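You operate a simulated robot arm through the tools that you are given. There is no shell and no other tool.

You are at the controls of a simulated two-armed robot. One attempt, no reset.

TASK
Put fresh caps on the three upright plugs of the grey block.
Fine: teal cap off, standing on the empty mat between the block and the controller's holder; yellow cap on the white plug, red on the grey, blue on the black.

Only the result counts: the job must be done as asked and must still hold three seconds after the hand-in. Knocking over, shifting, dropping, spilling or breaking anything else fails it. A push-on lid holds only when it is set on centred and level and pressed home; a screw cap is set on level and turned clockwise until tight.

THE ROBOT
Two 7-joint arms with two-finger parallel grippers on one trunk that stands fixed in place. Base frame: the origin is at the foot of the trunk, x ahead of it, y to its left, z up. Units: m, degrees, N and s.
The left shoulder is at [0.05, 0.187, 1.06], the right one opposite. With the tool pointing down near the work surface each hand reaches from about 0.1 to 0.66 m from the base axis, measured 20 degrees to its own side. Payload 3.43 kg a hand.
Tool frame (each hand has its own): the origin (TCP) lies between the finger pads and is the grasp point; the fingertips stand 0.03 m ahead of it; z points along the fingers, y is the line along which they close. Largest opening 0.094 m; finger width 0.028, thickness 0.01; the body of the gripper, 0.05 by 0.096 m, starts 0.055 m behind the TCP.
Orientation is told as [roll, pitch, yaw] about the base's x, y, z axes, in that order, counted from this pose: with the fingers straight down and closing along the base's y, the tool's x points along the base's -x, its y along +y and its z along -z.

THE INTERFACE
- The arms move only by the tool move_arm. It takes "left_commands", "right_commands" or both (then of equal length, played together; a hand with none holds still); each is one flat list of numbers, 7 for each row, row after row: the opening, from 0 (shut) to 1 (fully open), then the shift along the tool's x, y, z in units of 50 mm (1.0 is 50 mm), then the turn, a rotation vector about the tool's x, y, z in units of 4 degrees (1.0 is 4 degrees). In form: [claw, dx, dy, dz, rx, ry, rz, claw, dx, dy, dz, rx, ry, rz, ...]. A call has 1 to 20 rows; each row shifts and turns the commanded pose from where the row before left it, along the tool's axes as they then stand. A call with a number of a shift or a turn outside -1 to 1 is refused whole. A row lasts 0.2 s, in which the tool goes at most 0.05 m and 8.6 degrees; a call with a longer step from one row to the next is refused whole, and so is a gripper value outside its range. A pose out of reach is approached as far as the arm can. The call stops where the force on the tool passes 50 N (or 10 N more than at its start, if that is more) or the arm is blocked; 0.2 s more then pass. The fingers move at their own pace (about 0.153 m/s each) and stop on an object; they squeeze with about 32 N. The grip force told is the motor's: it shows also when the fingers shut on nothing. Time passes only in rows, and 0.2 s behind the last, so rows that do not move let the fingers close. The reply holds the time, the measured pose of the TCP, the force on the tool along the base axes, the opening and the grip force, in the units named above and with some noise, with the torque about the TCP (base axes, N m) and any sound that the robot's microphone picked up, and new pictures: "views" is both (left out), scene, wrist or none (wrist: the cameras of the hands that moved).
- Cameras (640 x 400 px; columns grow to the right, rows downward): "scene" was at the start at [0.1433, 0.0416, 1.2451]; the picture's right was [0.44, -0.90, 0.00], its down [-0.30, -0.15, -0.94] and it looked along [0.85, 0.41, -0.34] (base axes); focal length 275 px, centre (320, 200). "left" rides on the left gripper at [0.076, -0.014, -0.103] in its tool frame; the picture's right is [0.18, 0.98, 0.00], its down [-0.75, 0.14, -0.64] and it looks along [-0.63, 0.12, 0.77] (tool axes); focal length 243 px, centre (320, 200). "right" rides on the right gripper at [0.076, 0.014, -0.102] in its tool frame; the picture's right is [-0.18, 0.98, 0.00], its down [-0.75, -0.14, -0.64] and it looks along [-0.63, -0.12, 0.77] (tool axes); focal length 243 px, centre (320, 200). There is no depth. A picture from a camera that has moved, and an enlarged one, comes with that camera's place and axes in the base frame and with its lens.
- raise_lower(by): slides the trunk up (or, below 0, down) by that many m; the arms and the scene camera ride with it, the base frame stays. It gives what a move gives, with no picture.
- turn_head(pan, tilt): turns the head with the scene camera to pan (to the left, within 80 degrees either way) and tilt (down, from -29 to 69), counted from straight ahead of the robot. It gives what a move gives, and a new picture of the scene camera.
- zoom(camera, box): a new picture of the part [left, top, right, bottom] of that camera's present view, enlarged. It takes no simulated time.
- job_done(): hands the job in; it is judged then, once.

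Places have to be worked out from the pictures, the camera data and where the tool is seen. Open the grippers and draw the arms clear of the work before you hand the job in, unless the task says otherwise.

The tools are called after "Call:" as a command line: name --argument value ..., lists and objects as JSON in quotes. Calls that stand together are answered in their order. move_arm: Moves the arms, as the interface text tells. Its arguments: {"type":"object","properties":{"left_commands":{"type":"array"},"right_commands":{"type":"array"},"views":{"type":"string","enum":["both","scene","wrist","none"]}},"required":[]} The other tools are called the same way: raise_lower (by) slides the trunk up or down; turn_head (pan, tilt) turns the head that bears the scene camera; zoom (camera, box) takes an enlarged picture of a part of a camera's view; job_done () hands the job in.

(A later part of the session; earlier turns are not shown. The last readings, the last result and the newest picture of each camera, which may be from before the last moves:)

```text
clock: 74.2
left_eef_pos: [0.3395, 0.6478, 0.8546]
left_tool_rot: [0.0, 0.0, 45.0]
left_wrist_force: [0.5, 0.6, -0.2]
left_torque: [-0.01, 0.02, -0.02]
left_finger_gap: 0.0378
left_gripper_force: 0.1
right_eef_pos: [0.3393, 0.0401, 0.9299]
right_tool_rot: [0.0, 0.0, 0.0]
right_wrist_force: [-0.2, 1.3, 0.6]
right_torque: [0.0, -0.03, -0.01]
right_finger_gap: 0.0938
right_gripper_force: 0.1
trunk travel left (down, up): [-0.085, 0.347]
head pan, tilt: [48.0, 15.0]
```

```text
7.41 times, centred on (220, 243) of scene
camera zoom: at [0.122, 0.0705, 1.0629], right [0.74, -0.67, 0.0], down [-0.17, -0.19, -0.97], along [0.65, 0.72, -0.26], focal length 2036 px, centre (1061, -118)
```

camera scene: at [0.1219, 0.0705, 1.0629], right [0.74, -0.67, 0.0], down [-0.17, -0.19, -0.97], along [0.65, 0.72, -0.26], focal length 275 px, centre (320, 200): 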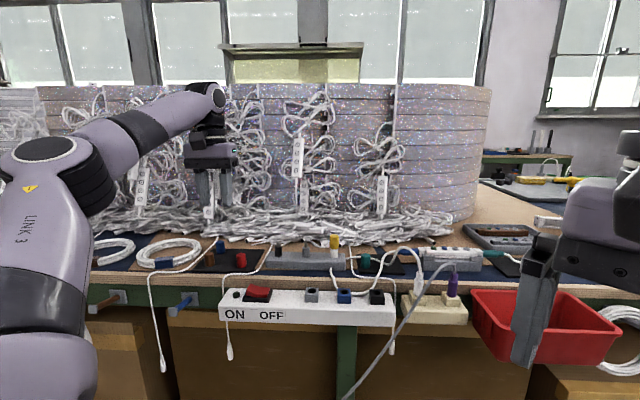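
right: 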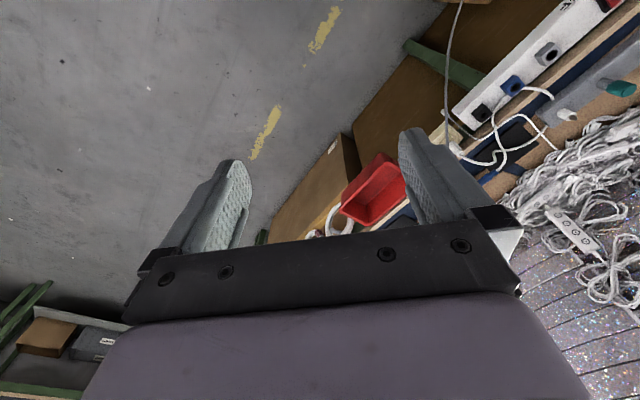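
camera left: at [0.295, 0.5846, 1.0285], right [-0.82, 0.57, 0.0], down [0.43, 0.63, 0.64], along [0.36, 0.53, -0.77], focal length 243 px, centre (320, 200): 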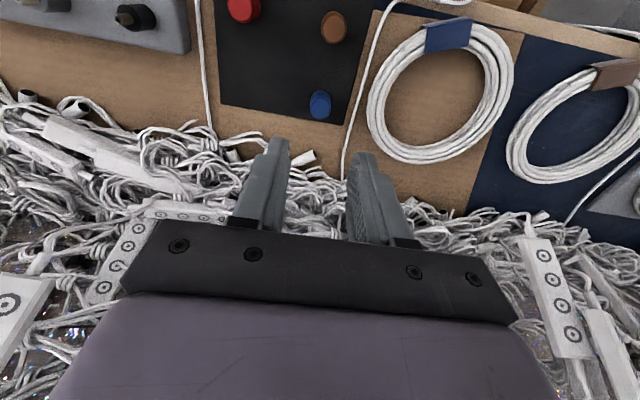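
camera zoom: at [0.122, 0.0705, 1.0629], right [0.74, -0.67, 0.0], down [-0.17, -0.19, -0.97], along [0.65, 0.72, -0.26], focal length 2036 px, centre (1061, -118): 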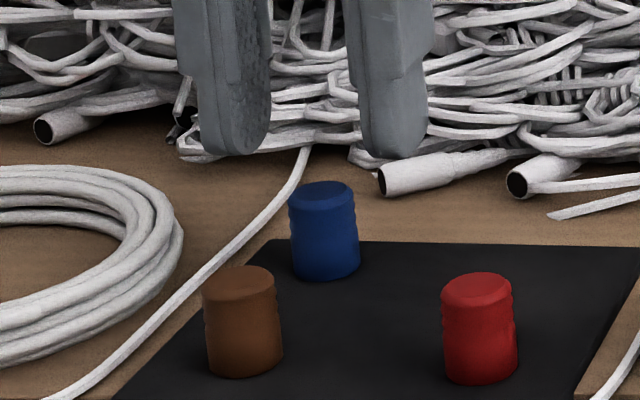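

Blue is within 0.5 mm of the tool axis. I trim, descend around it with the fingers at about 30 mm and re-check.

Call:
move_arm --left_commands '[0.4, 0, 0.008, 0.15, 0, 0, 0, 0.36, 0, 0, 0.2, 0, 0, 0, 0.32, 0, 0, 0.2, 0, 0, 0, 0.28, 0, 0, 0.13, 0, 0, 0, 0.28, 0, 0, 0, 0, 0, 0]' --views "none"

Call:
zoom --camera "left" --box '[256, 120, 384, 200]'

Call:
zoom --camera "scene" --box '[196, 226, 244, 260]'

```text
clock: 75.4
left_eef_pos: [0.3394, 0.6481, 0.8176]
left_tool_rot: [0.1, 0.0, 45.1]
left_wrist_force: [0.2, -0.2, 0.1]
left_torque: [0.02, 0.02, -0.03]
left_finger_gap: 0.0264
left_gripper_force: 0.1
right_eef_pos: [0.3386, 0.0388, 0.9285]
right_tool_rot: [0.0, 0.0, 0.0]
right_wrist_force: [0.6, 0.1, 0.3]
right_torque: [0.0, -0.02, -0.01]
right_finger_gap: 0.0938
right_gripper_force: 0.1
trunk travel left (down, up): [-0.085, 0.347]
head pan, tilt: [48.0, 15.0]
```

```text
5.00 times, centred on (320, 160) of left
camera zoom: at [0.2951, 0.5853, 0.9209], right [-0.82, 0.57, 0.0], down [0.43, 0.63, 0.64], along [0.36, 0.53, -0.77], focal length 1213 px, centre (320, 400)
```

zoom: 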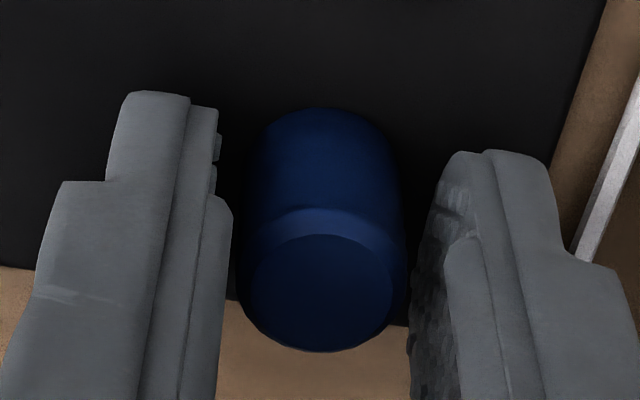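

```text
11.76 times, centred on (220, 243) of scene
camera zoom: at [0.122, 0.0704, 1.0629], right [0.74, -0.67, 0.0], down [-0.17, -0.19, -0.97], along [0.65, 0.72, -0.26], focal length 3234 px, centre (1496, -306)
```

zoom: 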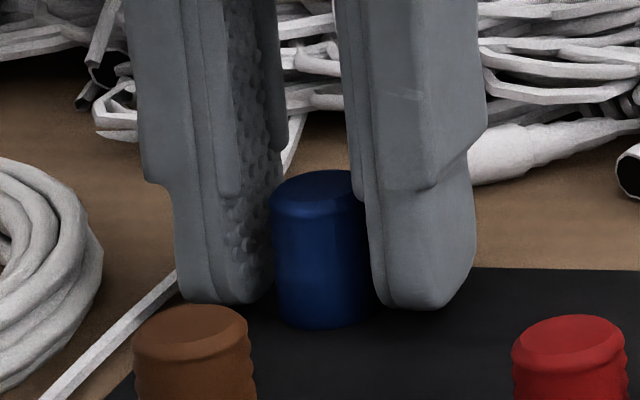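

Aligned within 0.3 mm at a good height. I close gently and then firmly.

Call:
move_arm --left_commands '[0.25, 0, 0, 0.01, 0, 0, 0, 0.225, 0, 0, 0, 0, 0, 0, 0.21, 0, 0, 0, 0, 0, 0, 0.203, 0, 0, 0, 0, 0, 0, 0.196, 0, 0, 0, 0, 0, 0, 0.18, 0, 0, 0, 0, 0, 0, 0, 0, 0, 0, 0, 0, 0, 0, 0, 0, 0, 0, 0, 0]' --views "none"

Call:
zoom --camera "left" --box '[256, 120, 384, 200]'

Call:
zoom --camera "scene" --box '[196, 226, 244, 260]'

```text
clock: 77.2
left_eef_pos: [0.3376, 0.6481, 0.8188]
left_tool_rot: [0.0, 0.0, 45.1]
left_wrist_force: [0.1, 0.9, 0.1]
left_torque: [-0.02, -0.02, 0.01]
left_finger_gap: 0.0172
left_gripper_force: 31.5
right_eef_pos: [0.3396, 0.0385, 0.9288]
right_tool_rot: [0.0, 0.0, 0.0]
right_wrist_force: [-0.1, -0.2, 0.6]
right_torque: [0.0, 0.03, -0.03]
right_finger_gap: 0.0939
right_gripper_force: 0.0
trunk travel left (down, up): [-0.085, 0.347]
head pan, tilt: [48.0, 15.0]
```

```text
5.00 times, centred on (320, 160) of left
camera zoom: at [0.2947, 0.5851, 0.9213], right [-0.82, 0.57, 0.0], down [0.43, 0.63, 0.64], along [0.36, 0.53, -0.77], focal length 1213 px, centre (320, 400)
```

zoom: 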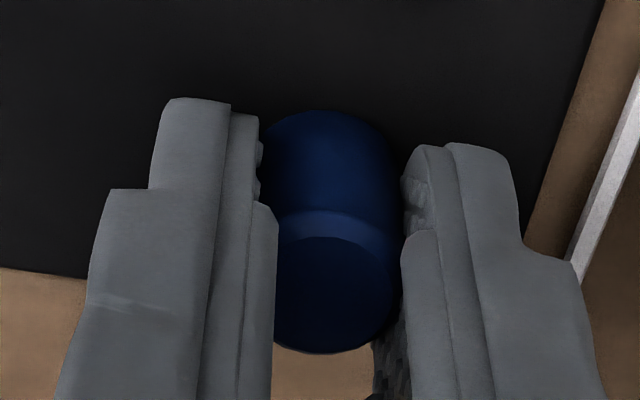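

```text
11.76 times, centred on (220, 243) of scene
camera zoom: at [0.122, 0.0704, 1.0629], right [0.74, -0.67, 0.0], down [-0.17, -0.19, -0.97], along [0.65, 0.72, -0.26], focal length 3234 px, centre (1496, -306)
```

zoom: 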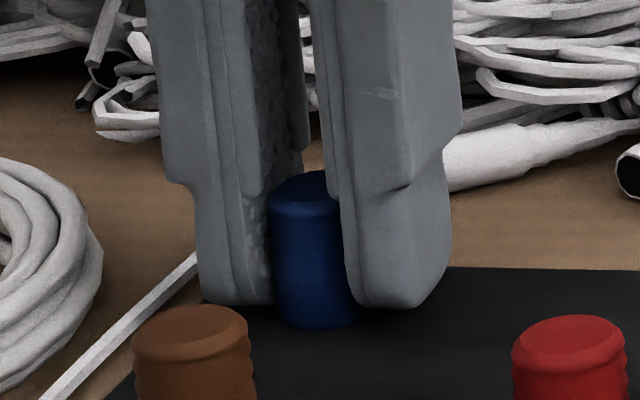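

Blue is gripped. I lift it 100 mm and carry it over the black plug.

Call:
move_arm --left_commands '[0, 0, 0, -0.1, 0, 0, 0, 0, 0, 0, -0.3, 0, 0, 0, 0, 0, 0, -0.5, 0, 0, 0, 0, 0, 0, -0.5, 0, 0, 0, 0, 0, 0, -0.6, 0, 0, 0, 0, 0.1357, -0.4687, 0, 0, 0, 0, 0, 0.1357, -0.4687, 0, 0, 0, 0, 0, 0.1357, -0.4687, 0, 0, 0, 0, 0, 0.1357, -0.4687, 0, 0, 0, 0, 0, 0.1357, -0.4687, 0, 0, 0, 0, 0, 0.1357, -0.4687, 0, 0, 0, 0, 0, 0, 0, 0, 0, 0, 0]' --views "both"

Call:
zoom --camera "left" --box '[256, 80, 384, 160]'

Call:
zoom --camera "left" --box '[304, 107, 336, 127]'

```text
clock: 79.8
left_eef_pos: [0.4102, 0.5162, 0.9204]
left_tool_rot: [-0.1, 0.1, 44.9]
left_wrist_force: [-0.5, 0.6, -0.2]
left_torque: [-0.02, -0.01, -0.01]
left_finger_gap: 0.0173
left_gripper_force: 31.9
right_eef_pos: [0.3376, 0.0388, 0.9287]
right_tool_rot: [-0.1, 0.0, 0.0]
right_wrist_force: [0.6, 0.1, 0.0]
right_torque: [0.02, 0.02, 0.0]
right_finger_gap: 0.0942
right_gripper_force: 0.1
trunk travel left (down, up): [-0.085, 0.347]
head pan, tilt: [48.0, 15.0]
camera scene: at [0.1221, 0.0703, 1.0629], right [0.74, -0.67, 0.0], down [-0.17, -0.19, -0.97], along [0.65, 0.72, -0.26], focal length 275 px, centre (320, 200)
camera left: at [0.3665, 0.4555, 1.0228], right [-0.82, 0.57, 0.0], down [0.43, 0.63, 0.64], along [0.36, 0.53, -0.77], focal length 243 px, centre (320, 200)
```

scene: 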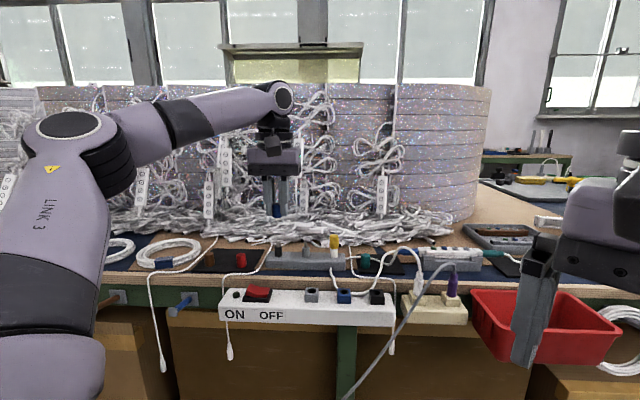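
left: 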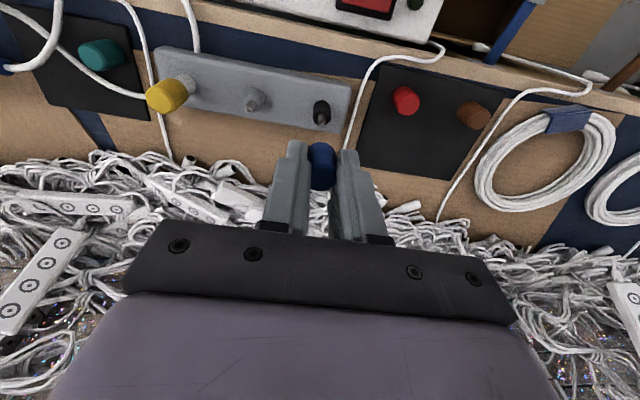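

```text
5.00 times, centred on (320, 120) of left
camera zoom: at [0.3665, 0.4555, 1.0228], right [-0.82, 0.57, 0.0], down [0.43, 0.63, 0.64], along [0.36, 0.53, -0.77], focal length 1213 px, centre (320, 600)
```

zoom: 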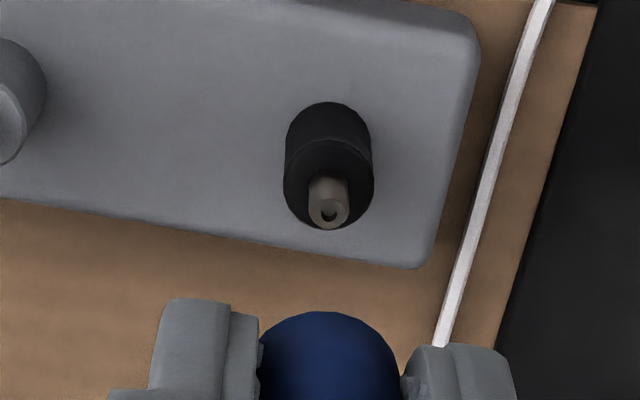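

```text
16.00 times, centred on (320, 117) of left
camera zoom: at [0.3665, 0.4555, 1.0228], right [-0.82, 0.57, 0.0], down [0.43, 0.63, 0.64], along [0.36, 0.53, -0.77], focal length 3882 px, centre (320, 1528)
```

zoom: 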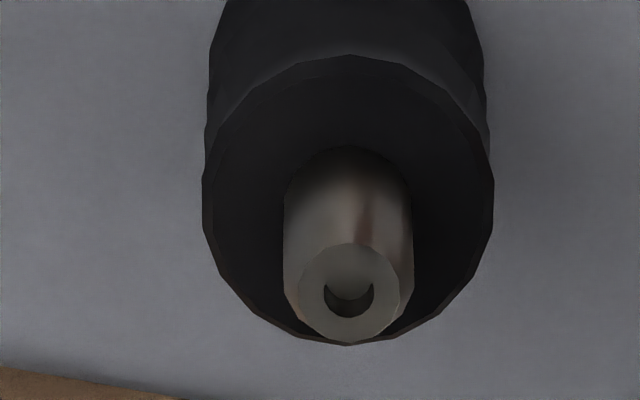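

Black pin reads (−0.8, +1.8) mm relative to the tool axis. I correct and lower to about 6 mm above it.

Call:
move_arm --left_commands '[0, -0.016, 0.036, 0.2, 0, 0, 0, 0, 0, 0, 0.3, 0, 0, 0, 0, 0, 0, 0.3, 0, 0, 0, 0, 0, 0, 0.14, 0, 0, 0, 0, 0, 0, 0, 0, 0, 0]' --views "none"

Call:
zoom --camera "left" --box '[288, 115, 352, 155]'

Call:
zoom --camera "scene" --box '[258, 226, 298, 256]'

```text
clock: 81.0
left_eef_pos: [0.4088, 0.521, 0.8732]
left_tool_rot: [0.1, 0.1, 44.9]
left_wrist_force: [-0.5, -0.4, -0.1]
left_torque: [-0.01, -0.03, -0.01]
left_finger_gap: 0.0172
left_gripper_force: 32.1
right_eef_pos: [0.3398, 0.0387, 0.9284]
right_tool_rot: [0.0, 0.1, 0.0]
right_wrist_force: [1.0, 0.0, -0.2]
right_torque: [0.0, -0.03, 0.0]
right_finger_gap: 0.0939
right_gripper_force: 0.2
trunk travel left (down, up): [-0.085, 0.347]
head pan, tilt: [48.0, 15.0]
```

```text
10.00 times, centred on (320, 135) of left
camera zoom: at [0.3641, 0.4584, 0.9755], right [-0.83, 0.56, 0.0], down [0.43, 0.63, 0.64], along [0.36, 0.53, -0.77], focal length 2426 px, centre (320, 850)
```

zoom: 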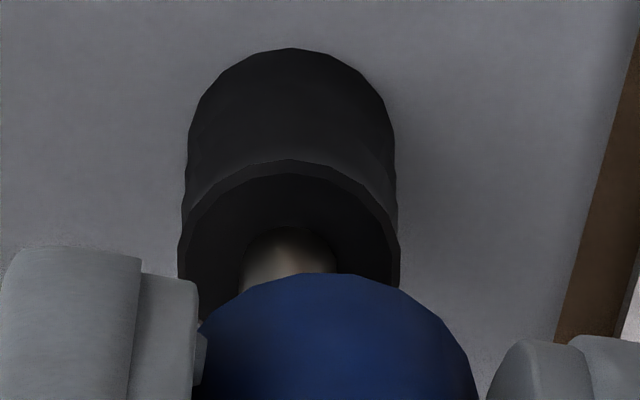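

```text
13.33 times, centred on (278, 241) of scene
camera zoom: at [0.122, 0.0704, 1.0629], right [0.74, -0.67, 0.0], down [-0.17, -0.19, -0.97], along [0.65, 0.72, -0.26], focal length 3666 px, centre (880, -347)
```

zoom: 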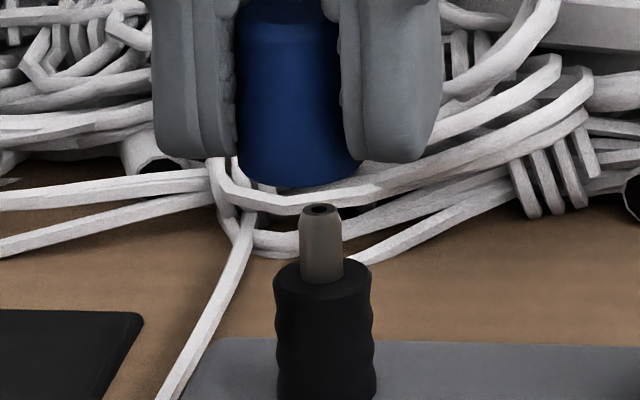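

Here the pin reads about −2 mm in y (the arm had not settled before). I correct by −2.2 mm and re-check in both views.

Call:
move_arm --left_commands '[0, 0, -0.022, 0, 0, 0, 0, 0, 0, -0.022, 0, 0, 0, 0, 0, 0, 0, 0, 0, 0, 0, 0, 0, 0, 0, 0, 0, 0]' --views "none"

Call:
zoom --camera "left" --box '[288, 115, 352, 155]'

Call:
zoom --camera "scene" --box '[258, 226, 298, 256]'

```text
clock: 82.0
left_eef_pos: [0.409, 0.5202, 0.8713]
left_tool_rot: [0.0, 0.0, 45.1]
left_wrist_force: [-1.4, 0.0, 0.0]
left_torque: [0.0, 0.02, 0.01]
left_finger_gap: 0.0172
left_gripper_force: 32.1
right_eef_pos: [0.3385, 0.039, 0.9284]
right_tool_rot: [0.1, 0.0, 0.0]
right_wrist_force: [0.9, 0.5, 0.6]
right_torque: [0.0, -0.02, -0.01]
right_finger_gap: 0.0938
right_gripper_force: 0.0
trunk travel left (down, up): [-0.085, 0.347]
head pan, tilt: [48.0, 15.0]
```

```text
10.00 times, centred on (320, 135) of left
camera zoom: at [0.3658, 0.4573, 0.9752], right [-0.83, 0.56, 0.0], down [0.43, 0.63, 0.64], along [0.36, 0.53, -0.77], focal length 2426 px, centre (320, 850)
```

zoom: 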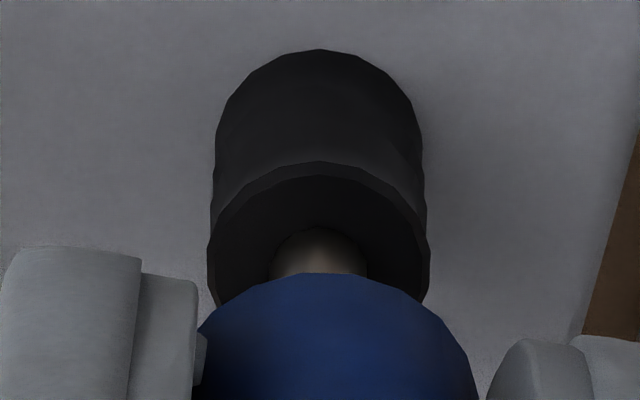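

```text
13.33 times, centred on (278, 241) of scene
camera zoom: at [0.122, 0.0704, 1.0629], right [0.74, -0.67, 0.0], down [-0.17, -0.19, -0.97], along [0.65, 0.72, -0.26], focal length 3666 px, centre (880, -347)
```

zoom: 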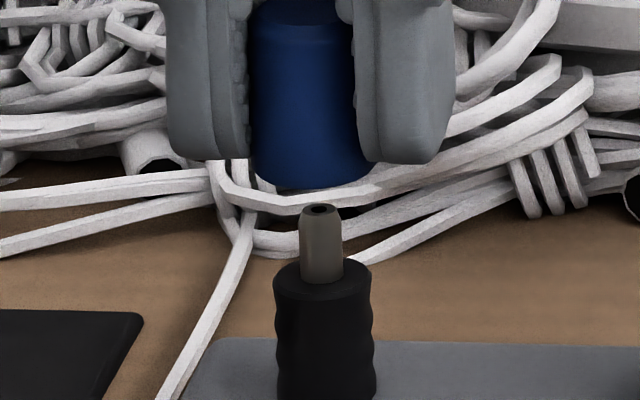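

Wrist view says centred; the scene view suggests a few tenths more toward −y. I trim 0.3 mm and descend 7 mm to start engagement, watching force.

Call:
move_arm --left_commands '[0, 0, -0.006, 0.02, 0, 0, 0, 0, 0, 0, 0.03, 0, 0, 0, 0, 0, 0, 0.03, 0, 0, 0, 0, 0, 0, 0.03, 0, 0, 0, 0, 0, 0, 0.03, 0, 0, 0, 0, 0, 0, 0, 0, 0, 0]' --views "none"

Call:
zoom --camera "left" --box '[288, 115, 352, 155]'

Call:
zoom --camera "scene" --box '[258, 226, 298, 256]'

```text
clock: 83.4
left_eef_pos: [0.4095, 0.5201, 0.8656]
left_tool_rot: [0.1, 0.0, 45.0]
left_wrist_force: [-0.6, 0.2, -0.1]
left_torque: [0.01, 0.01, 0.02]
left_finger_gap: 0.0174
left_gripper_force: 32.3
right_eef_pos: [0.3381, 0.039, 0.9276]
right_tool_rot: [0.1, 0.0, 0.1]
right_wrist_force: [0.0, 0.5, -0.8]
right_torque: [0.0, 0.02, 0.03]
right_finger_gap: 0.0939
right_gripper_force: 0.0
trunk travel left (down, up): [-0.085, 0.347]
head pan, tilt: [48.0, 15.0]
```

```text
10.00 times, centred on (320, 135) of left
camera zoom: at [0.3662, 0.4579, 0.9683], right [-0.82, 0.57, 0.0], down [0.43, 0.63, 0.64], along [0.36, 0.53, -0.77], focal length 2426 px, centre (320, 850)
```

zoom: 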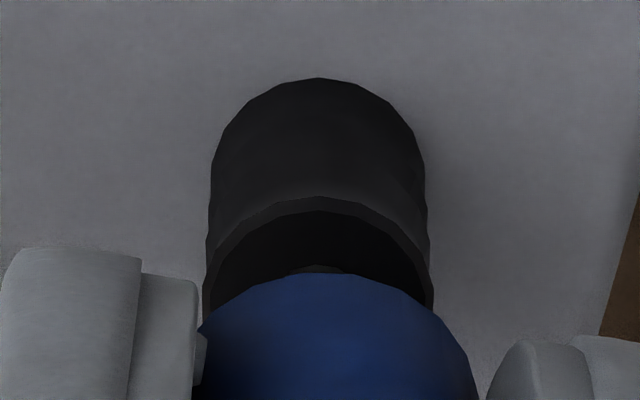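

```text
13.33 times, centred on (278, 241) of scene
camera zoom: at [0.122, 0.0704, 1.0629], right [0.74, -0.67, 0.0], down [-0.17, -0.19, -0.97], along [0.65, 0.72, -0.26], focal length 3666 px, centre (880, -347)
```

zoom: 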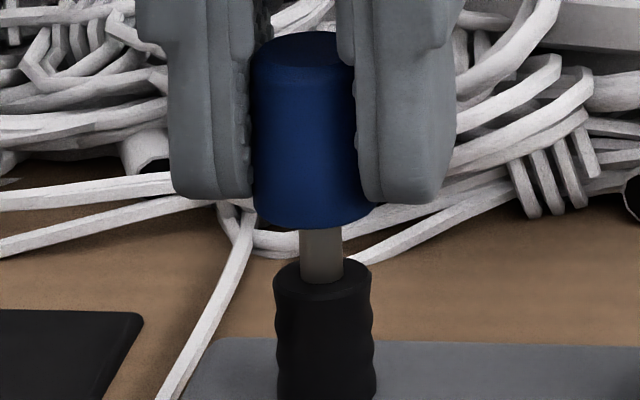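

Compared with the yellow cap's successful approach, y matches but the blue cap is ~0.9 mm too far out in x. I shift that much toward the robot and verify.

Call:
move_arm --left_commands '[0, 0.018, 0, 0, 0, 0, 0, 0, 0, 0, 0, 0, 0, 0, 0, 0, 0, 0, 0, 0, 0]' --views "none"

Call:
zoom --camera "left" --box '[288, 115, 352, 155]'

Call:
zoom --camera "scene" --box '[262, 230, 294, 250]'

```text
clock: 84.2
left_eef_pos: [0.4095, 0.5191, 0.8666]
left_tool_rot: [0.0, 0.0, 44.9]
left_wrist_force: [-0.3, -0.2, 0.2]
left_torque: [0.0, -0.01, -0.01]
left_finger_gap: 0.0172
left_gripper_force: 32.1
right_eef_pos: [0.3391, 0.0387, 0.9286]
right_tool_rot: [0.1, 0.1, 0.0]
right_wrist_force: [-0.1, -0.6, 0.1]
right_torque: [-0.01, -0.04, 0.01]
right_finger_gap: 0.0939
right_gripper_force: 0.0
trunk travel left (down, up): [-0.085, 0.347]
head pan, tilt: [48.0, 15.0]
```

```text
10.00 times, centred on (320, 135) of left
camera zoom: at [0.3653, 0.4567, 0.9684], right [-0.83, 0.56, 0.0], down [0.43, 0.63, 0.64], along [0.36, 0.53, -0.77], focal length 2426 px, centre (320, 850)
```

zoom: 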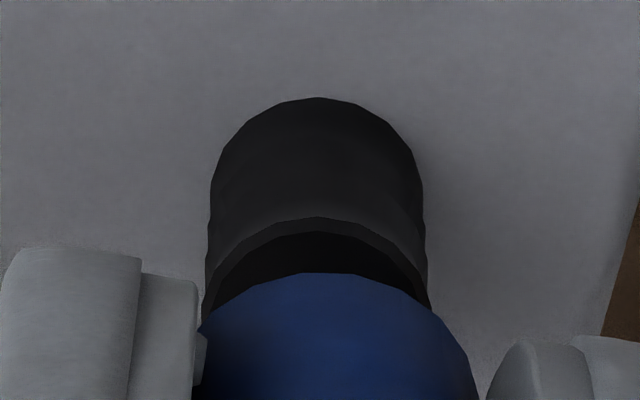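

```text
16.00 times, centred on (278, 240) of scene
camera zoom: at [0.122, 0.0704, 1.0629], right [0.74, -0.67, 0.0], down [-0.17, -0.19, -0.97], along [0.65, 0.72, -0.26], focal length 4399 px, centre (992, -440)
```

zoom: 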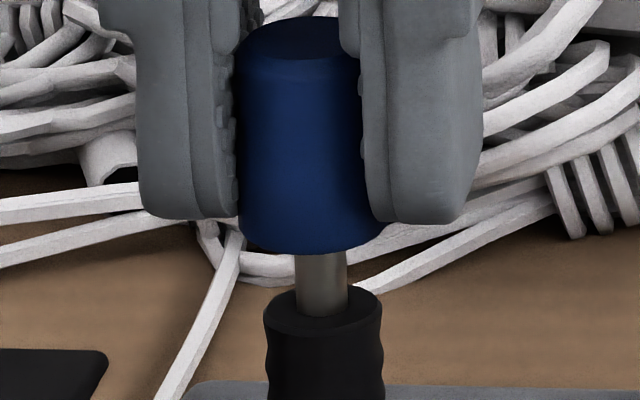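

Pin now reads (−0.7, +0.1) with the cap at about (−0.2, 0). I trim x back 0.4 mm and lower 3 mm, checking for lateral contact forces.

Call:
move_arm --left_commands '[0, -0.008, 0, 0.02, 0, 0, 0, 0, 0, 0, 0.02, 0, 0, 0, 0, 0, 0, 0.02, 0, 0, 0, 0, 0, 0, 0, 0, 0, 0]' --views "none"

Call:
zoom --camera "left" --box '[288, 115, 352, 155]'

Call:
zoom --camera "scene" --box '[262, 230, 294, 250]'

```text
clock: 85.2
left_eef_pos: [0.4086, 0.5194, 0.8628]
left_tool_rot: [-0.1, 0.0, 45.0]
left_wrist_force: [-0.4, -0.8, 0.2]
left_torque: [0.02, -0.01, -0.03]
left_finger_gap: 0.0171
left_gripper_force: 32.5
right_eef_pos: [0.3389, 0.0385, 0.9287]
right_tool_rot: [0.0, 0.0, -0.1]
right_wrist_force: [-0.7, -1.1, -0.4]
right_torque: [-0.01, 0.01, -0.01]
right_finger_gap: 0.0944
right_gripper_force: 0.0
trunk travel left (down, up): [-0.085, 0.347]
head pan, tilt: [48.0, 15.0]
```

```text
10.00 times, centred on (320, 135) of left
camera zoom: at [0.3661, 0.4566, 0.9653], right [-0.82, 0.57, 0.0], down [0.43, 0.63, 0.64], along [0.36, 0.53, -0.77], focal length 2426 px, centre (320, 850)
```

zoom: 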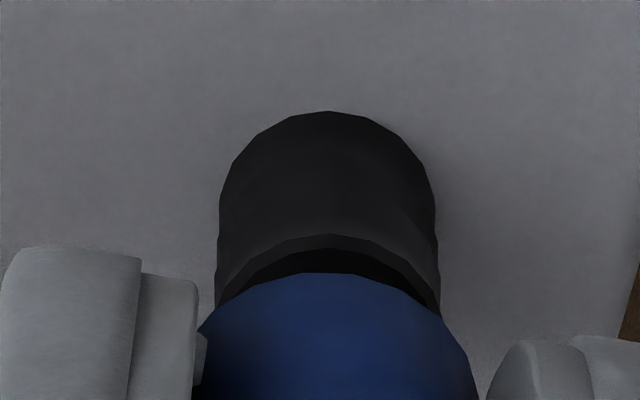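

```text
16.00 times, centred on (278, 240) of scene
camera zoom: at [0.122, 0.0704, 1.0629], right [0.74, -0.67, 0.0], down [-0.17, -0.19, -0.97], along [0.65, 0.72, -0.26], focal length 4399 px, centre (992, -440)
```

zoom: 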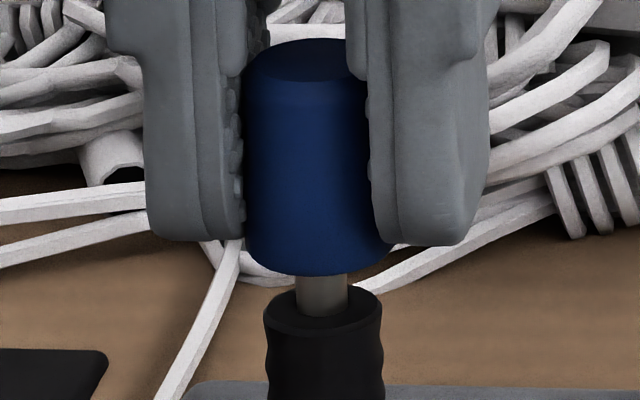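

Forces are near zero with the pin about 3 mm inside the cap, so it is entering freely. I continue down 8 mm.

Call:
move_arm --left_commands '[0, 0, 0, 0.02, 0, 0, 0, 0, 0, 0, 0.02, 0, 0, 0, 0, 0, 0, 0.02, 0, 0, 0, 0, 0, 0, 0.02, 0, 0, 0, 0, 0, 0, 0.02, 0, 0, 0, 0, 0, 0, 0.02, 0, 0, 0, 0, 0, 0, 0.02, 0, 0, 0, 0, 0, 0, 0, 0, 0, 0]' --views "none"

Call:
zoom --camera "scene" --box '[262, 234, 294, 254]'

Call:
zoom --camera "left" --box '[288, 115, 352, 155]'

```text
clock: 87.0
left_eef_pos: [0.4081, 0.5189, 0.8556]
left_tool_rot: [-0.1, 0.1, 45.0]
left_wrist_force: [-0.1, 0.1, 4.1]
left_torque: [-0.03, 0.01, 0.01]
left_finger_gap: 0.0172
left_gripper_force: 31.8
right_eef_pos: [0.3377, 0.039, 0.9288]
right_tool_rot: [0.0, 0.0, 0.0]
right_wrist_force: [-0.3, -0.6, -0.1]
right_torque: [0.01, 0.01, 0.01]
right_finger_gap: 0.094
right_gripper_force: 0.1
trunk travel left (down, up): [-0.085, 0.347]
head pan, tilt: [48.0, 15.0]
```

```text
16.00 times, centred on (278, 244) of scene
camera zoom: at [0.1219, 0.0702, 1.063], right [0.74, -0.67, 0.0], down [-0.17, -0.19, -0.97], along [0.65, 0.72, -0.26], focal length 4399 px, centre (992, -504)
```

zoom: 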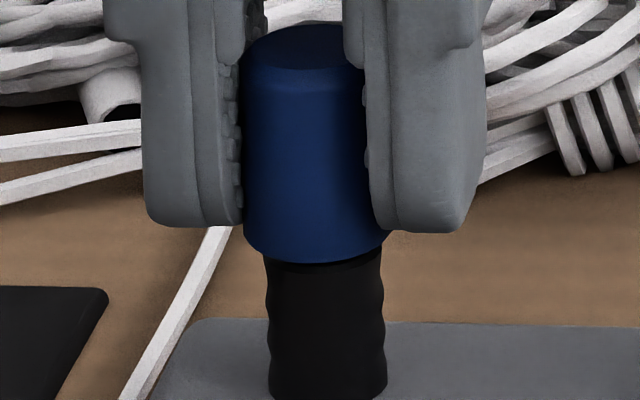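

```text
10.00 times, centred on (320, 135) of left
camera zoom: at [0.3653, 0.4566, 0.9586], right [-0.83, 0.56, 0.0], down [0.43, 0.63, 0.64], along [0.36, 0.53, -0.77], focal length 2426 px, centre (320, 850)
```

zoom: 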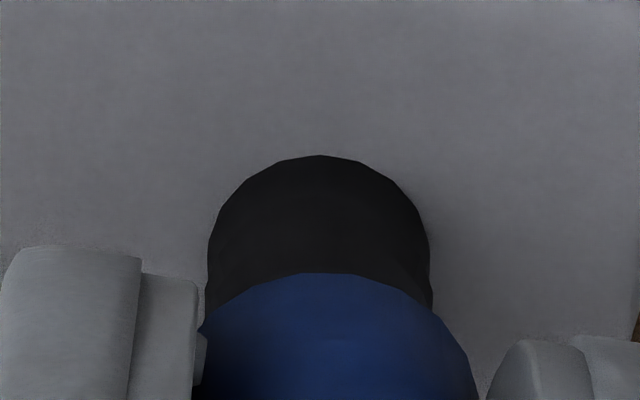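

The cap is at the seating height (same as yellow), contact 4 N. I press on to around 30 N.

Call:
move_arm --left_commands '[0, 0, 0, 0.014, 0, 0, 0, 0, -0.002, 0, 0.014, 0, 0, 0, 0, -0.002, 0, 0.014, 0, 0, 0, 0, -0.002, 0, 0.014, 0, 0, 0]' --views "none"

Call:
zoom --camera "scene" --box '[262, 234, 294, 254]'

```text
clock: 88.0
left_eef_pos: [0.4104, 0.5202, 0.8546]
left_tool_rot: [-0.2, -0.3, 45.0]
left_wrist_force: [4.9, 7.7, 20.1]
left_torque: [0.02, 0.08, -0.02]
left_finger_gap: 0.0174
left_gripper_force: 31.9
right_eef_pos: [0.3391, 0.0393, 0.9294]
right_tool_rot: [0.1, 0.0, 0.1]
right_wrist_force: [0.9, -0.3, -0.4]
right_torque: [0.0, -0.01, -0.02]
right_finger_gap: 0.0941
right_gripper_force: 0.0
trunk travel left (down, up): [-0.085, 0.347]
head pan, tilt: [48.0, 15.0]
```

```text
16.00 times, centred on (278, 244) of scene
camera zoom: at [0.1214, 0.0697, 1.0633], right [0.74, -0.67, 0.0], down [-0.17, -0.19, -0.97], along [0.65, 0.72, -0.26], focal length 4399 px, centre (992, -504)
```

zoom: 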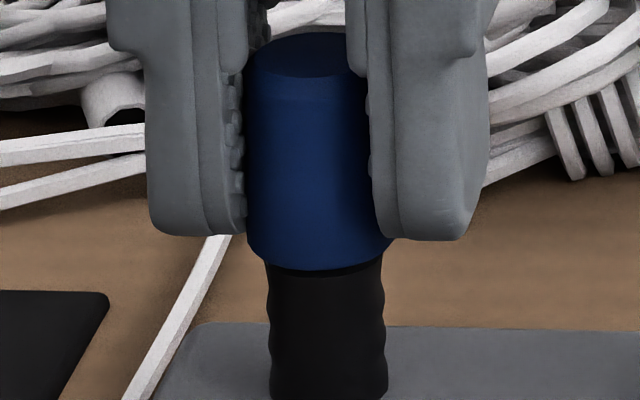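

20 N and seated. A bit more press with outward trim.

Call:
move_arm --left_commands '[0, -0.006, 0, 0.014, 0, 0, 0, 0, -0.006, 0, 0.014, 0, 0, 0, 0, -0.004, 0, 0.014, 0, 0, 0]' --views "none"

Call:
zoom --camera "scene" --box '[262, 234, 294, 254]'

```text
clock: 88.8
left_eef_pos: [0.4075, 0.5201, 0.8554]
left_tool_rot: [-0.2, -0.5, 45.0]
left_wrist_force: [2.0, 11.2, 34.1]
left_torque: [0.12, 0.16, -0.01]
left_finger_gap: 0.017
left_gripper_force: 32.2
right_eef_pos: [0.3368, 0.0376, 0.9296]
right_tool_rot: [0.0, -0.1, 0.1]
right_wrist_force: [0.2, -0.5, -0.4]
right_torque: [-0.01, 0.03, 0.02]
right_finger_gap: 0.094
right_gripper_force: 0.1
trunk travel left (down, up): [-0.085, 0.347]
head pan, tilt: [48.0, 15.0]
```

```text
16.00 times, centred on (278, 244) of scene
camera zoom: at [0.1204, 0.0689, 1.0635], right [0.74, -0.67, 0.0], down [-0.17, -0.19, -0.97], along [0.65, 0.72, -0.26], focal length 4399 px, centre (992, -504)
```

zoom: 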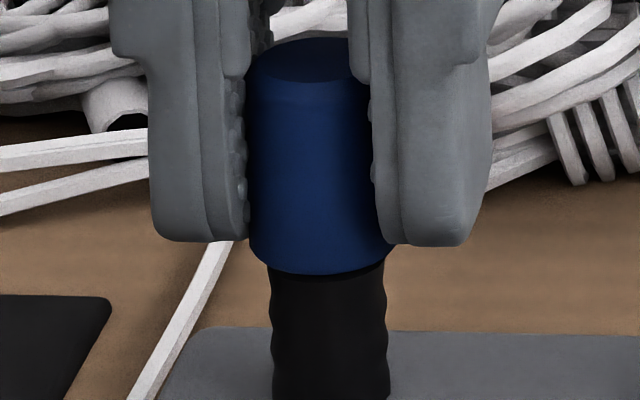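

34 N pressed, no further movement. I unload gradually and read the residual forces.

Call:
move_arm --left_commands '[0, 0, 0, -0.03, 0, 0, 0, 0, 0, 0, -0.03, 0, 0, 0, 0, 0, 0, 0, 0, 0, 0, 0, 0, 0, 0, 0, 0, 0]' --views "none"

```text
clock: 89.8
left_eef_pos: [0.4103, 0.5194, 0.8557]
left_tool_rot: [-0.1, 0.2, 45.0]
left_wrist_force: [-1.0, 2.9, 16.8]
left_torque: [0.17, -0.11, 0.0]
left_finger_gap: 0.0174
left_gripper_force: 32.7
right_eef_pos: [0.338, 0.0383, 0.9295]
right_tool_rot: [0.1, -0.1, 0.1]
right_wrist_force: [0.5, -0.4, 0.4]
right_torque: [0.0, -0.02, -0.01]
right_finger_gap: 0.0939
right_gripper_force: 0.0
trunk travel left (down, up): [-0.085, 0.347]
head pan, tilt: [48.0, 15.0]
```

Residual is 17 N vertical, little lateral. I ease up further.

Call:
move_arm --left_commands '[0, 0, 0, -0.02, 0, 0, 0, 0, 0, 0, -0.01, 0, 0, 0, 0, 0, 0, 0, 0, 0, 0, 0, 0, 0, 0, 0, 0, 0]' --views "none"

```text
clock: 90.8
left_eef_pos: [0.4084, 0.519, 0.8541]
left_tool_rot: [0.1, 0.3, 44.9]
left_wrist_force: [-7.6, -10.1, -5.8]
left_torque: [-0.11, 0.02, 0.05]
left_finger_gap: 0.0171
left_gripper_force: 32.1
right_eef_pos: [0.3388, 0.0388, 0.9283]
right_tool_rot: [0.2, 0.0, 0.0]
right_wrist_force: [0.2, 0.3, 0.2]
right_torque: [0.01, 0.03, -0.02]
right_finger_gap: 0.0938
right_gripper_force: 0.0
trunk travel left (down, up): [-0.085, 0.347]
head pan, tilt: [48.0, 15.0]
```

Now it pulls slightly upward and outward. I trim back 0.8 mm inward and 0.4 mm down to null it.

Call:
move_arm --left_commands '[0, 0.016, 0, 0.008, 0, 0, 0, 0, 0, 0, 0, 0, 0, 0, 0, 0, 0, 0, 0, 0, 0]' --views "none"

```text
clock: 91.6
left_eef_pos: [0.41, 0.5213, 0.8573]
left_tool_rot: [0.0, -0.2, 45.1]
left_wrist_force: [-2.3, -1.4, 1.3]
left_torque: [-0.08, 0.05, 0.0]
left_finger_gap: 0.0172
left_gripper_force: 31.9
right_eef_pos: [0.3381, 0.0379, 0.9295]
right_tool_rot: [0.0, 0.1, 0.0]
right_wrist_force: [0.2, 0.2, 0.8]
right_torque: [0.0, -0.04, -0.02]
right_finger_gap: 0.0938
right_gripper_force: 0.1
trunk travel left (down, up): [-0.085, 0.347]
head pan, tilt: [48.0, 15.0]
```

Loads are near zero. I open the fingers and look.

Call:
move_arm --left_commands '[0.2, 0, 0, 0, 0, 0, 0, 0.22, 0, 0, 0, 0, 0, 0, 0.25, 0, 0, 0, 0, 0, 0, 0.28, 0, 0, 0, 0, 0, 0]' --views "none"

Call:
zoom --camera "scene" --box '[262, 234, 294, 254]'

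Call:
zoom --camera "left" --box '[256, 120, 384, 200]'

```text
clock: 92.6
left_eef_pos: [0.4091, 0.5207, 0.8551]
left_tool_rot: [0.0, 0.0, 45.0]
left_wrist_force: [0.4, -0.5, -0.4]
left_torque: [0.0, 0.03, -0.04]
left_finger_gap: 0.0259
left_gripper_force: 0.2
right_eef_pos: [0.3391, 0.0385, 0.9295]
right_tool_rot: [0.0, 0.1, 0.1]
right_wrist_force: [-0.6, 0.3, 0.4]
right_torque: [0.02, -0.01, -0.01]
right_finger_gap: 0.0941
right_gripper_force: 0.0
trunk travel left (down, up): [-0.085, 0.347]
head pan, tilt: [48.0, 15.0]
```

```text
16.00 times, centred on (278, 244) of scene
camera zoom: at [0.122, 0.0704, 1.0629], right [0.74, -0.67, 0.0], down [-0.17, -0.19, -0.97], along [0.65, 0.72, -0.26], focal length 4399 px, centre (992, -504)
```

zoom: 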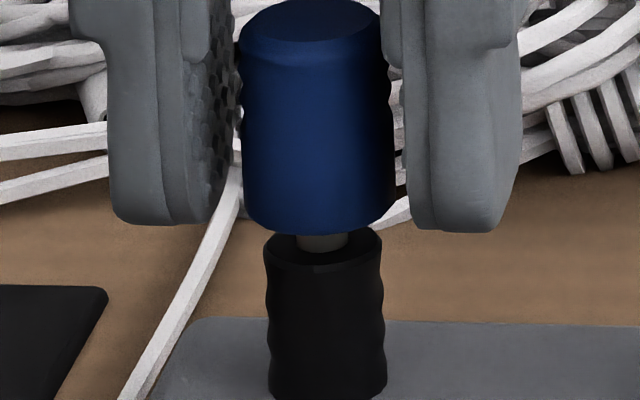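

```text
5.00 times, centred on (320, 160) of left
camera zoom: at [0.3662, 0.4575, 0.9581], right [-0.83, 0.56, 0.0], down [0.43, 0.63, 0.64], along [0.36, 0.53, -0.77], focal length 1213 px, centre (320, 400)
```

zoom: 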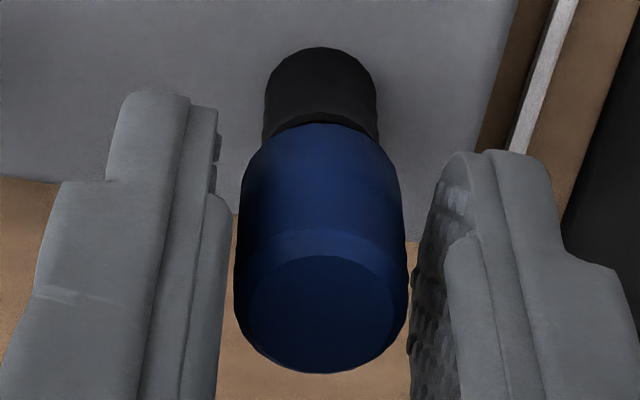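

On release the blue cap sprang up about 4 mm, so it is not home. I raise the hand, close the fingers and press it from above, watching how far it goes.

Call:
move_arm --left_commands '[0.3, 0, 0, 0, 0, 0, 0, 0.3, 0, 0, -0.1, 0, 0, 0, 0.3, 0, 0, -0.3, 0, 0, 0, 0.3, 0, 0, -0.4, 0, 0, 0, 0.2, 0, 0, -0.2, 0, 0, 0, 0, 0, 0, 0, 0, 0, 0, 0, 0, 0, 0, 0, 0, 0]' --views "none"

Call:
zoom --camera "left" --box '[256, 80, 384, 160]'

Call:
zoom --camera "scene" --box '[262, 232, 294, 252]'

```text
clock: 94.2
left_eef_pos: [0.4087, 0.5194, 0.904]
left_tool_rot: [0.0, 0.0, 44.9]
left_wrist_force: [0.8, -0.8, 0.0]
left_torque: [-0.03, 0.03, 0.0]
left_finger_gap: 0.0
left_gripper_force: 32.2
right_eef_pos: [0.3397, 0.0388, 0.929]
right_tool_rot: [0.1, 0.0, -0.1]
right_wrist_force: [0.8, 0.3, -0.1]
right_torque: [0.0, -0.02, 0.02]
right_finger_gap: 0.094
right_gripper_force: 0.2
trunk travel left (down, up): [-0.085, 0.347]
head pan, tilt: [48.0, 15.0]
```

```text
5.00 times, centred on (320, 120) of left
camera zoom: at [0.3653, 0.4575, 1.0078], right [-0.82, 0.57, 0.0], down [0.43, 0.63, 0.64], along [0.36, 0.53, -0.77], focal length 1213 px, centre (320, 600)
```

zoom: 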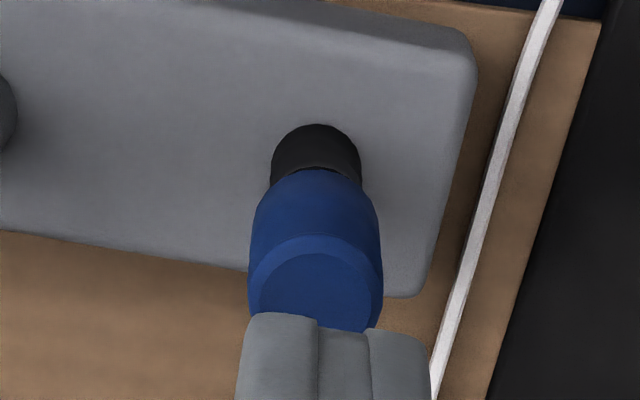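

```text
16.00 times, centred on (278, 242) of scene
camera zoom: at [0.122, 0.0704, 1.0629], right [0.74, -0.67, 0.0], down [-0.17, -0.19, -0.97], along [0.65, 0.72, -0.26], focal length 4399 px, centre (992, -472)
```

zoom: 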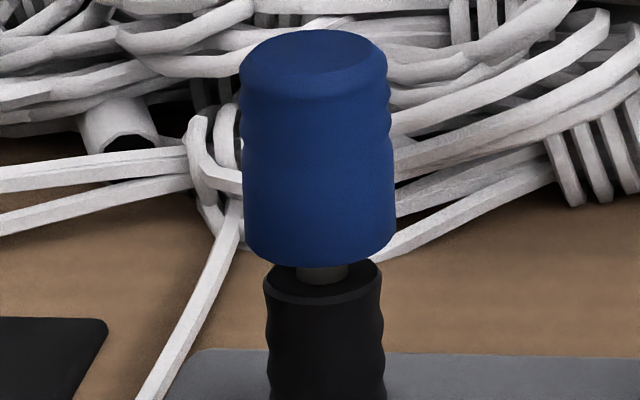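

The blue cap is straight but about 5.5 mm short of home. I centre the closed fingertips above and come down to contact.

Call:
move_arm --left_commands '[0, -0.014, -0.008, 0.15, 0, 0, 0, 0, 0, 0, 0.15, 0, 0, 0, 0, 0, 0, 0.1, 0, 0, 0, 0, 0, 0, 0.04, 0, 0, 0, 0, 0, 0, 0.02, 0, 0, 0, 0, 0, 0, 0, 0, 0, 0]' --views "none"

Call:
zoom --camera "scene" --box '[262, 232, 294, 252]'

Call:
zoom --camera "left" --box '[256, 100, 384, 180]'

```text
clock: 95.6
left_eef_pos: [0.4106, 0.5185, 0.8808]
left_tool_rot: [0.1, 0.0, 45.0]
left_wrist_force: [0.5, 0.8, 1.6]
left_torque: [-0.01, 0.01, 0.0]
left_finger_gap: 0.0
left_gripper_force: 32.2
right_eef_pos: [0.3389, 0.038, 0.9292]
right_tool_rot: [0.0, 0.0, 0.0]
right_wrist_force: [0.2, -0.9, 1.2]
right_torque: [-0.02, -0.01, 0.01]
right_finger_gap: 0.0938
right_gripper_force: 0.0
trunk travel left (down, up): [-0.085, 0.347]
head pan, tilt: [48.0, 15.0]
```

```text
16.00 times, centred on (278, 242) of scene
camera zoom: at [0.1219, 0.0703, 1.0629], right [0.74, -0.67, 0.0], down [-0.17, -0.19, -0.97], along [0.65, 0.72, -0.26], focal length 4399 px, centre (992, -472)
```

zoom: 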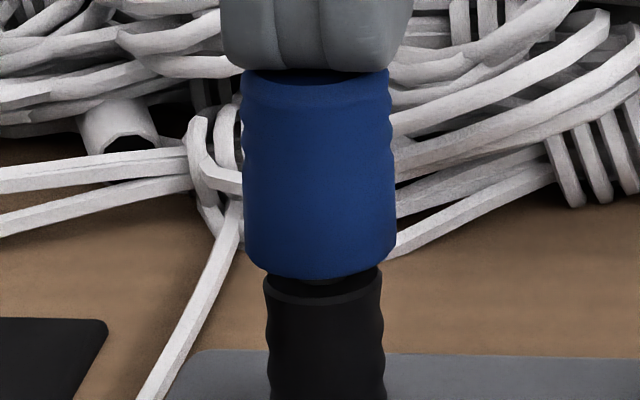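

```text
5.00 times, centred on (320, 140) of left
camera zoom: at [0.3671, 0.4569, 0.9842], right [-0.82, 0.57, 0.0], down [0.43, 0.63, 0.64], along [0.36, 0.53, -0.77], focal length 1213 px, centre (320, 500)
```

zoom: 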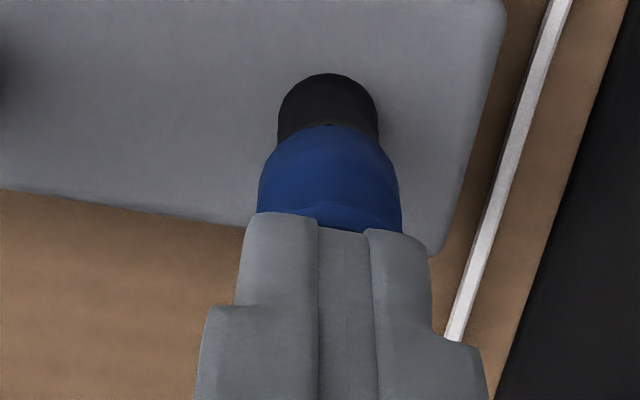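

The cap slides down easily under light force (already 2 mm). I keep pressing from above.

Call:
move_arm --left_commands '[0, 0, 0, 0.02, 0, 0, 0, 0, 0, 0, 0.02, 0, 0, 0, 0, 0, 0, 0.02, 0, 0, 0, 0, 0, 0, 0.02, 0, 0, 0]' --views "none"

Call:
zoom --camera "scene" --box '[262, 232, 294, 252]'

```text
clock: 96.6
left_eef_pos: [0.4104, 0.5193, 0.8787]
left_tool_rot: [0.0, -0.1, 45.0]
left_wrist_force: [3.0, 1.0, 5.5]
left_torque: [0.03, -0.07, -0.02]
left_finger_gap: 0.0
left_gripper_force: 31.5
right_eef_pos: [0.3393, 0.038, 0.9287]
right_tool_rot: [0.0, 0.0, -0.1]
right_wrist_force: [-0.5, -0.1, 0.6]
right_torque: [0.02, 0.0, -0.02]
right_finger_gap: 0.094
right_gripper_force: 0.1
trunk travel left (down, up): [-0.085, 0.347]
head pan, tilt: [48.0, 15.0]
```

```text
16.00 times, centred on (278, 242) of scene
camera zoom: at [0.1219, 0.0702, 1.063], right [0.74, -0.67, 0.0], down [-0.17, -0.19, -0.97], along [0.65, 0.72, -0.26], focal length 4399 px, centre (992, -472)
```

zoom: 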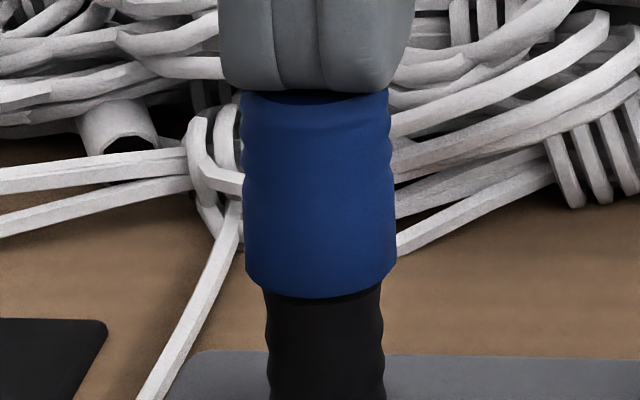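

It is down to the seat level again with 5 N. I press on up to about 45 N.

Call:
move_arm --left_commands '[0, -0.002, 0, 0.016, 0, 0, 0, 0, -0.003, 0, 0.016, 0, 0, 0, 0, -0.003, 0, 0.016, 0, 0, 0, 0, -0.003, 0, 0.016, 0, 0, 0, 0, -0.003, 0, 0.016, 0, 0, 0]' --views "none"

Call:
zoom --camera "scene" --box '[262, 234, 294, 254]'

```text
clock: 97.8
left_eef_pos: [0.4087, 0.5195, 0.878]
left_tool_rot: [-0.2, -0.5, 45.1]
left_wrist_force: [3.7, 8.8, 33.2]
left_torque: [0.18, 0.0, -0.01]
left_finger_gap: 0.0
left_gripper_force: 32.0
right_eef_pos: [0.3378, 0.039, 0.929]
right_tool_rot: [0.0, -0.1, 0.1]
right_wrist_force: [-0.2, 0.4, 0.4]
right_torque: [-0.02, -0.02, -0.01]
right_finger_gap: 0.0941
right_gripper_force: 0.0
trunk travel left (down, up): [-0.085, 0.347]
head pan, tilt: [48.0, 15.0]
```

```text
16.00 times, centred on (278, 244) of scene
camera zoom: at [0.1204, 0.0688, 1.0637], right [0.74, -0.67, 0.0], down [-0.17, -0.19, -0.97], along [0.65, 0.72, -0.26], focal length 4399 px, centre (992, -504)
```

zoom: 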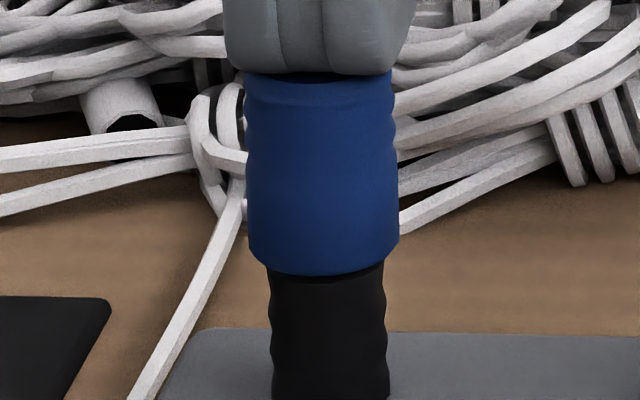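

33 N now. A little more, then I release and check whether it stays.

Call:
move_arm --left_commands '[0, -0.006, 0, 0.016, 0, 0, 0, 0, -0.006, 0, 0.016, 0, 0, 0, 0, -0.006, 0, 0.016, 0, 0, 0]' --views "none"

Call:
zoom --camera "scene" --box '[262, 234, 294, 254]'

```text
clock: 98.6
left_eef_pos: [0.41, 0.518, 0.8781]
left_tool_rot: [-0.4, -0.7, 45.1]
left_wrist_force: [-3.1, 9.2, 44.2]
left_torque: [0.17, 0.19, 0.01]
left_finger_gap: 0.0002
left_gripper_force: 31.8
right_eef_pos: [0.3372, 0.0372, 0.9286]
right_tool_rot: [0.2, -0.2, 0.0]
right_wrist_force: [0.4, 0.0, -0.6]
right_torque: [-0.02, 0.01, 0.0]
right_finger_gap: 0.094
right_gripper_force: 0.0
trunk travel left (down, up): [-0.085, 0.347]
head pan, tilt: [48.0, 15.0]
```

```text
16.00 times, centred on (278, 244) of scene
camera zoom: at [0.1196, 0.0681, 1.0637], right [0.74, -0.67, 0.0], down [-0.17, -0.19, -0.97], along [0.65, 0.72, -0.25], focal length 4399 px, centre (992, -504)
```

zoom: 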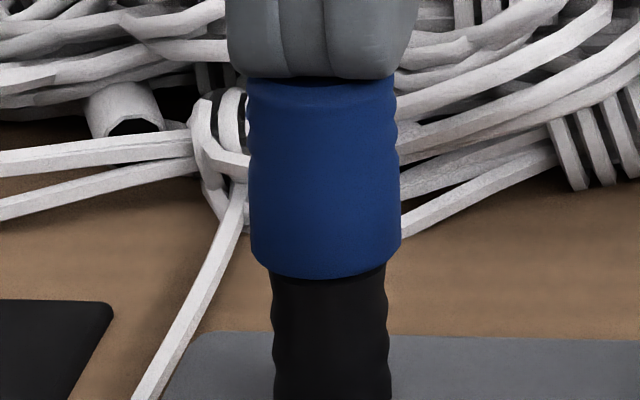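

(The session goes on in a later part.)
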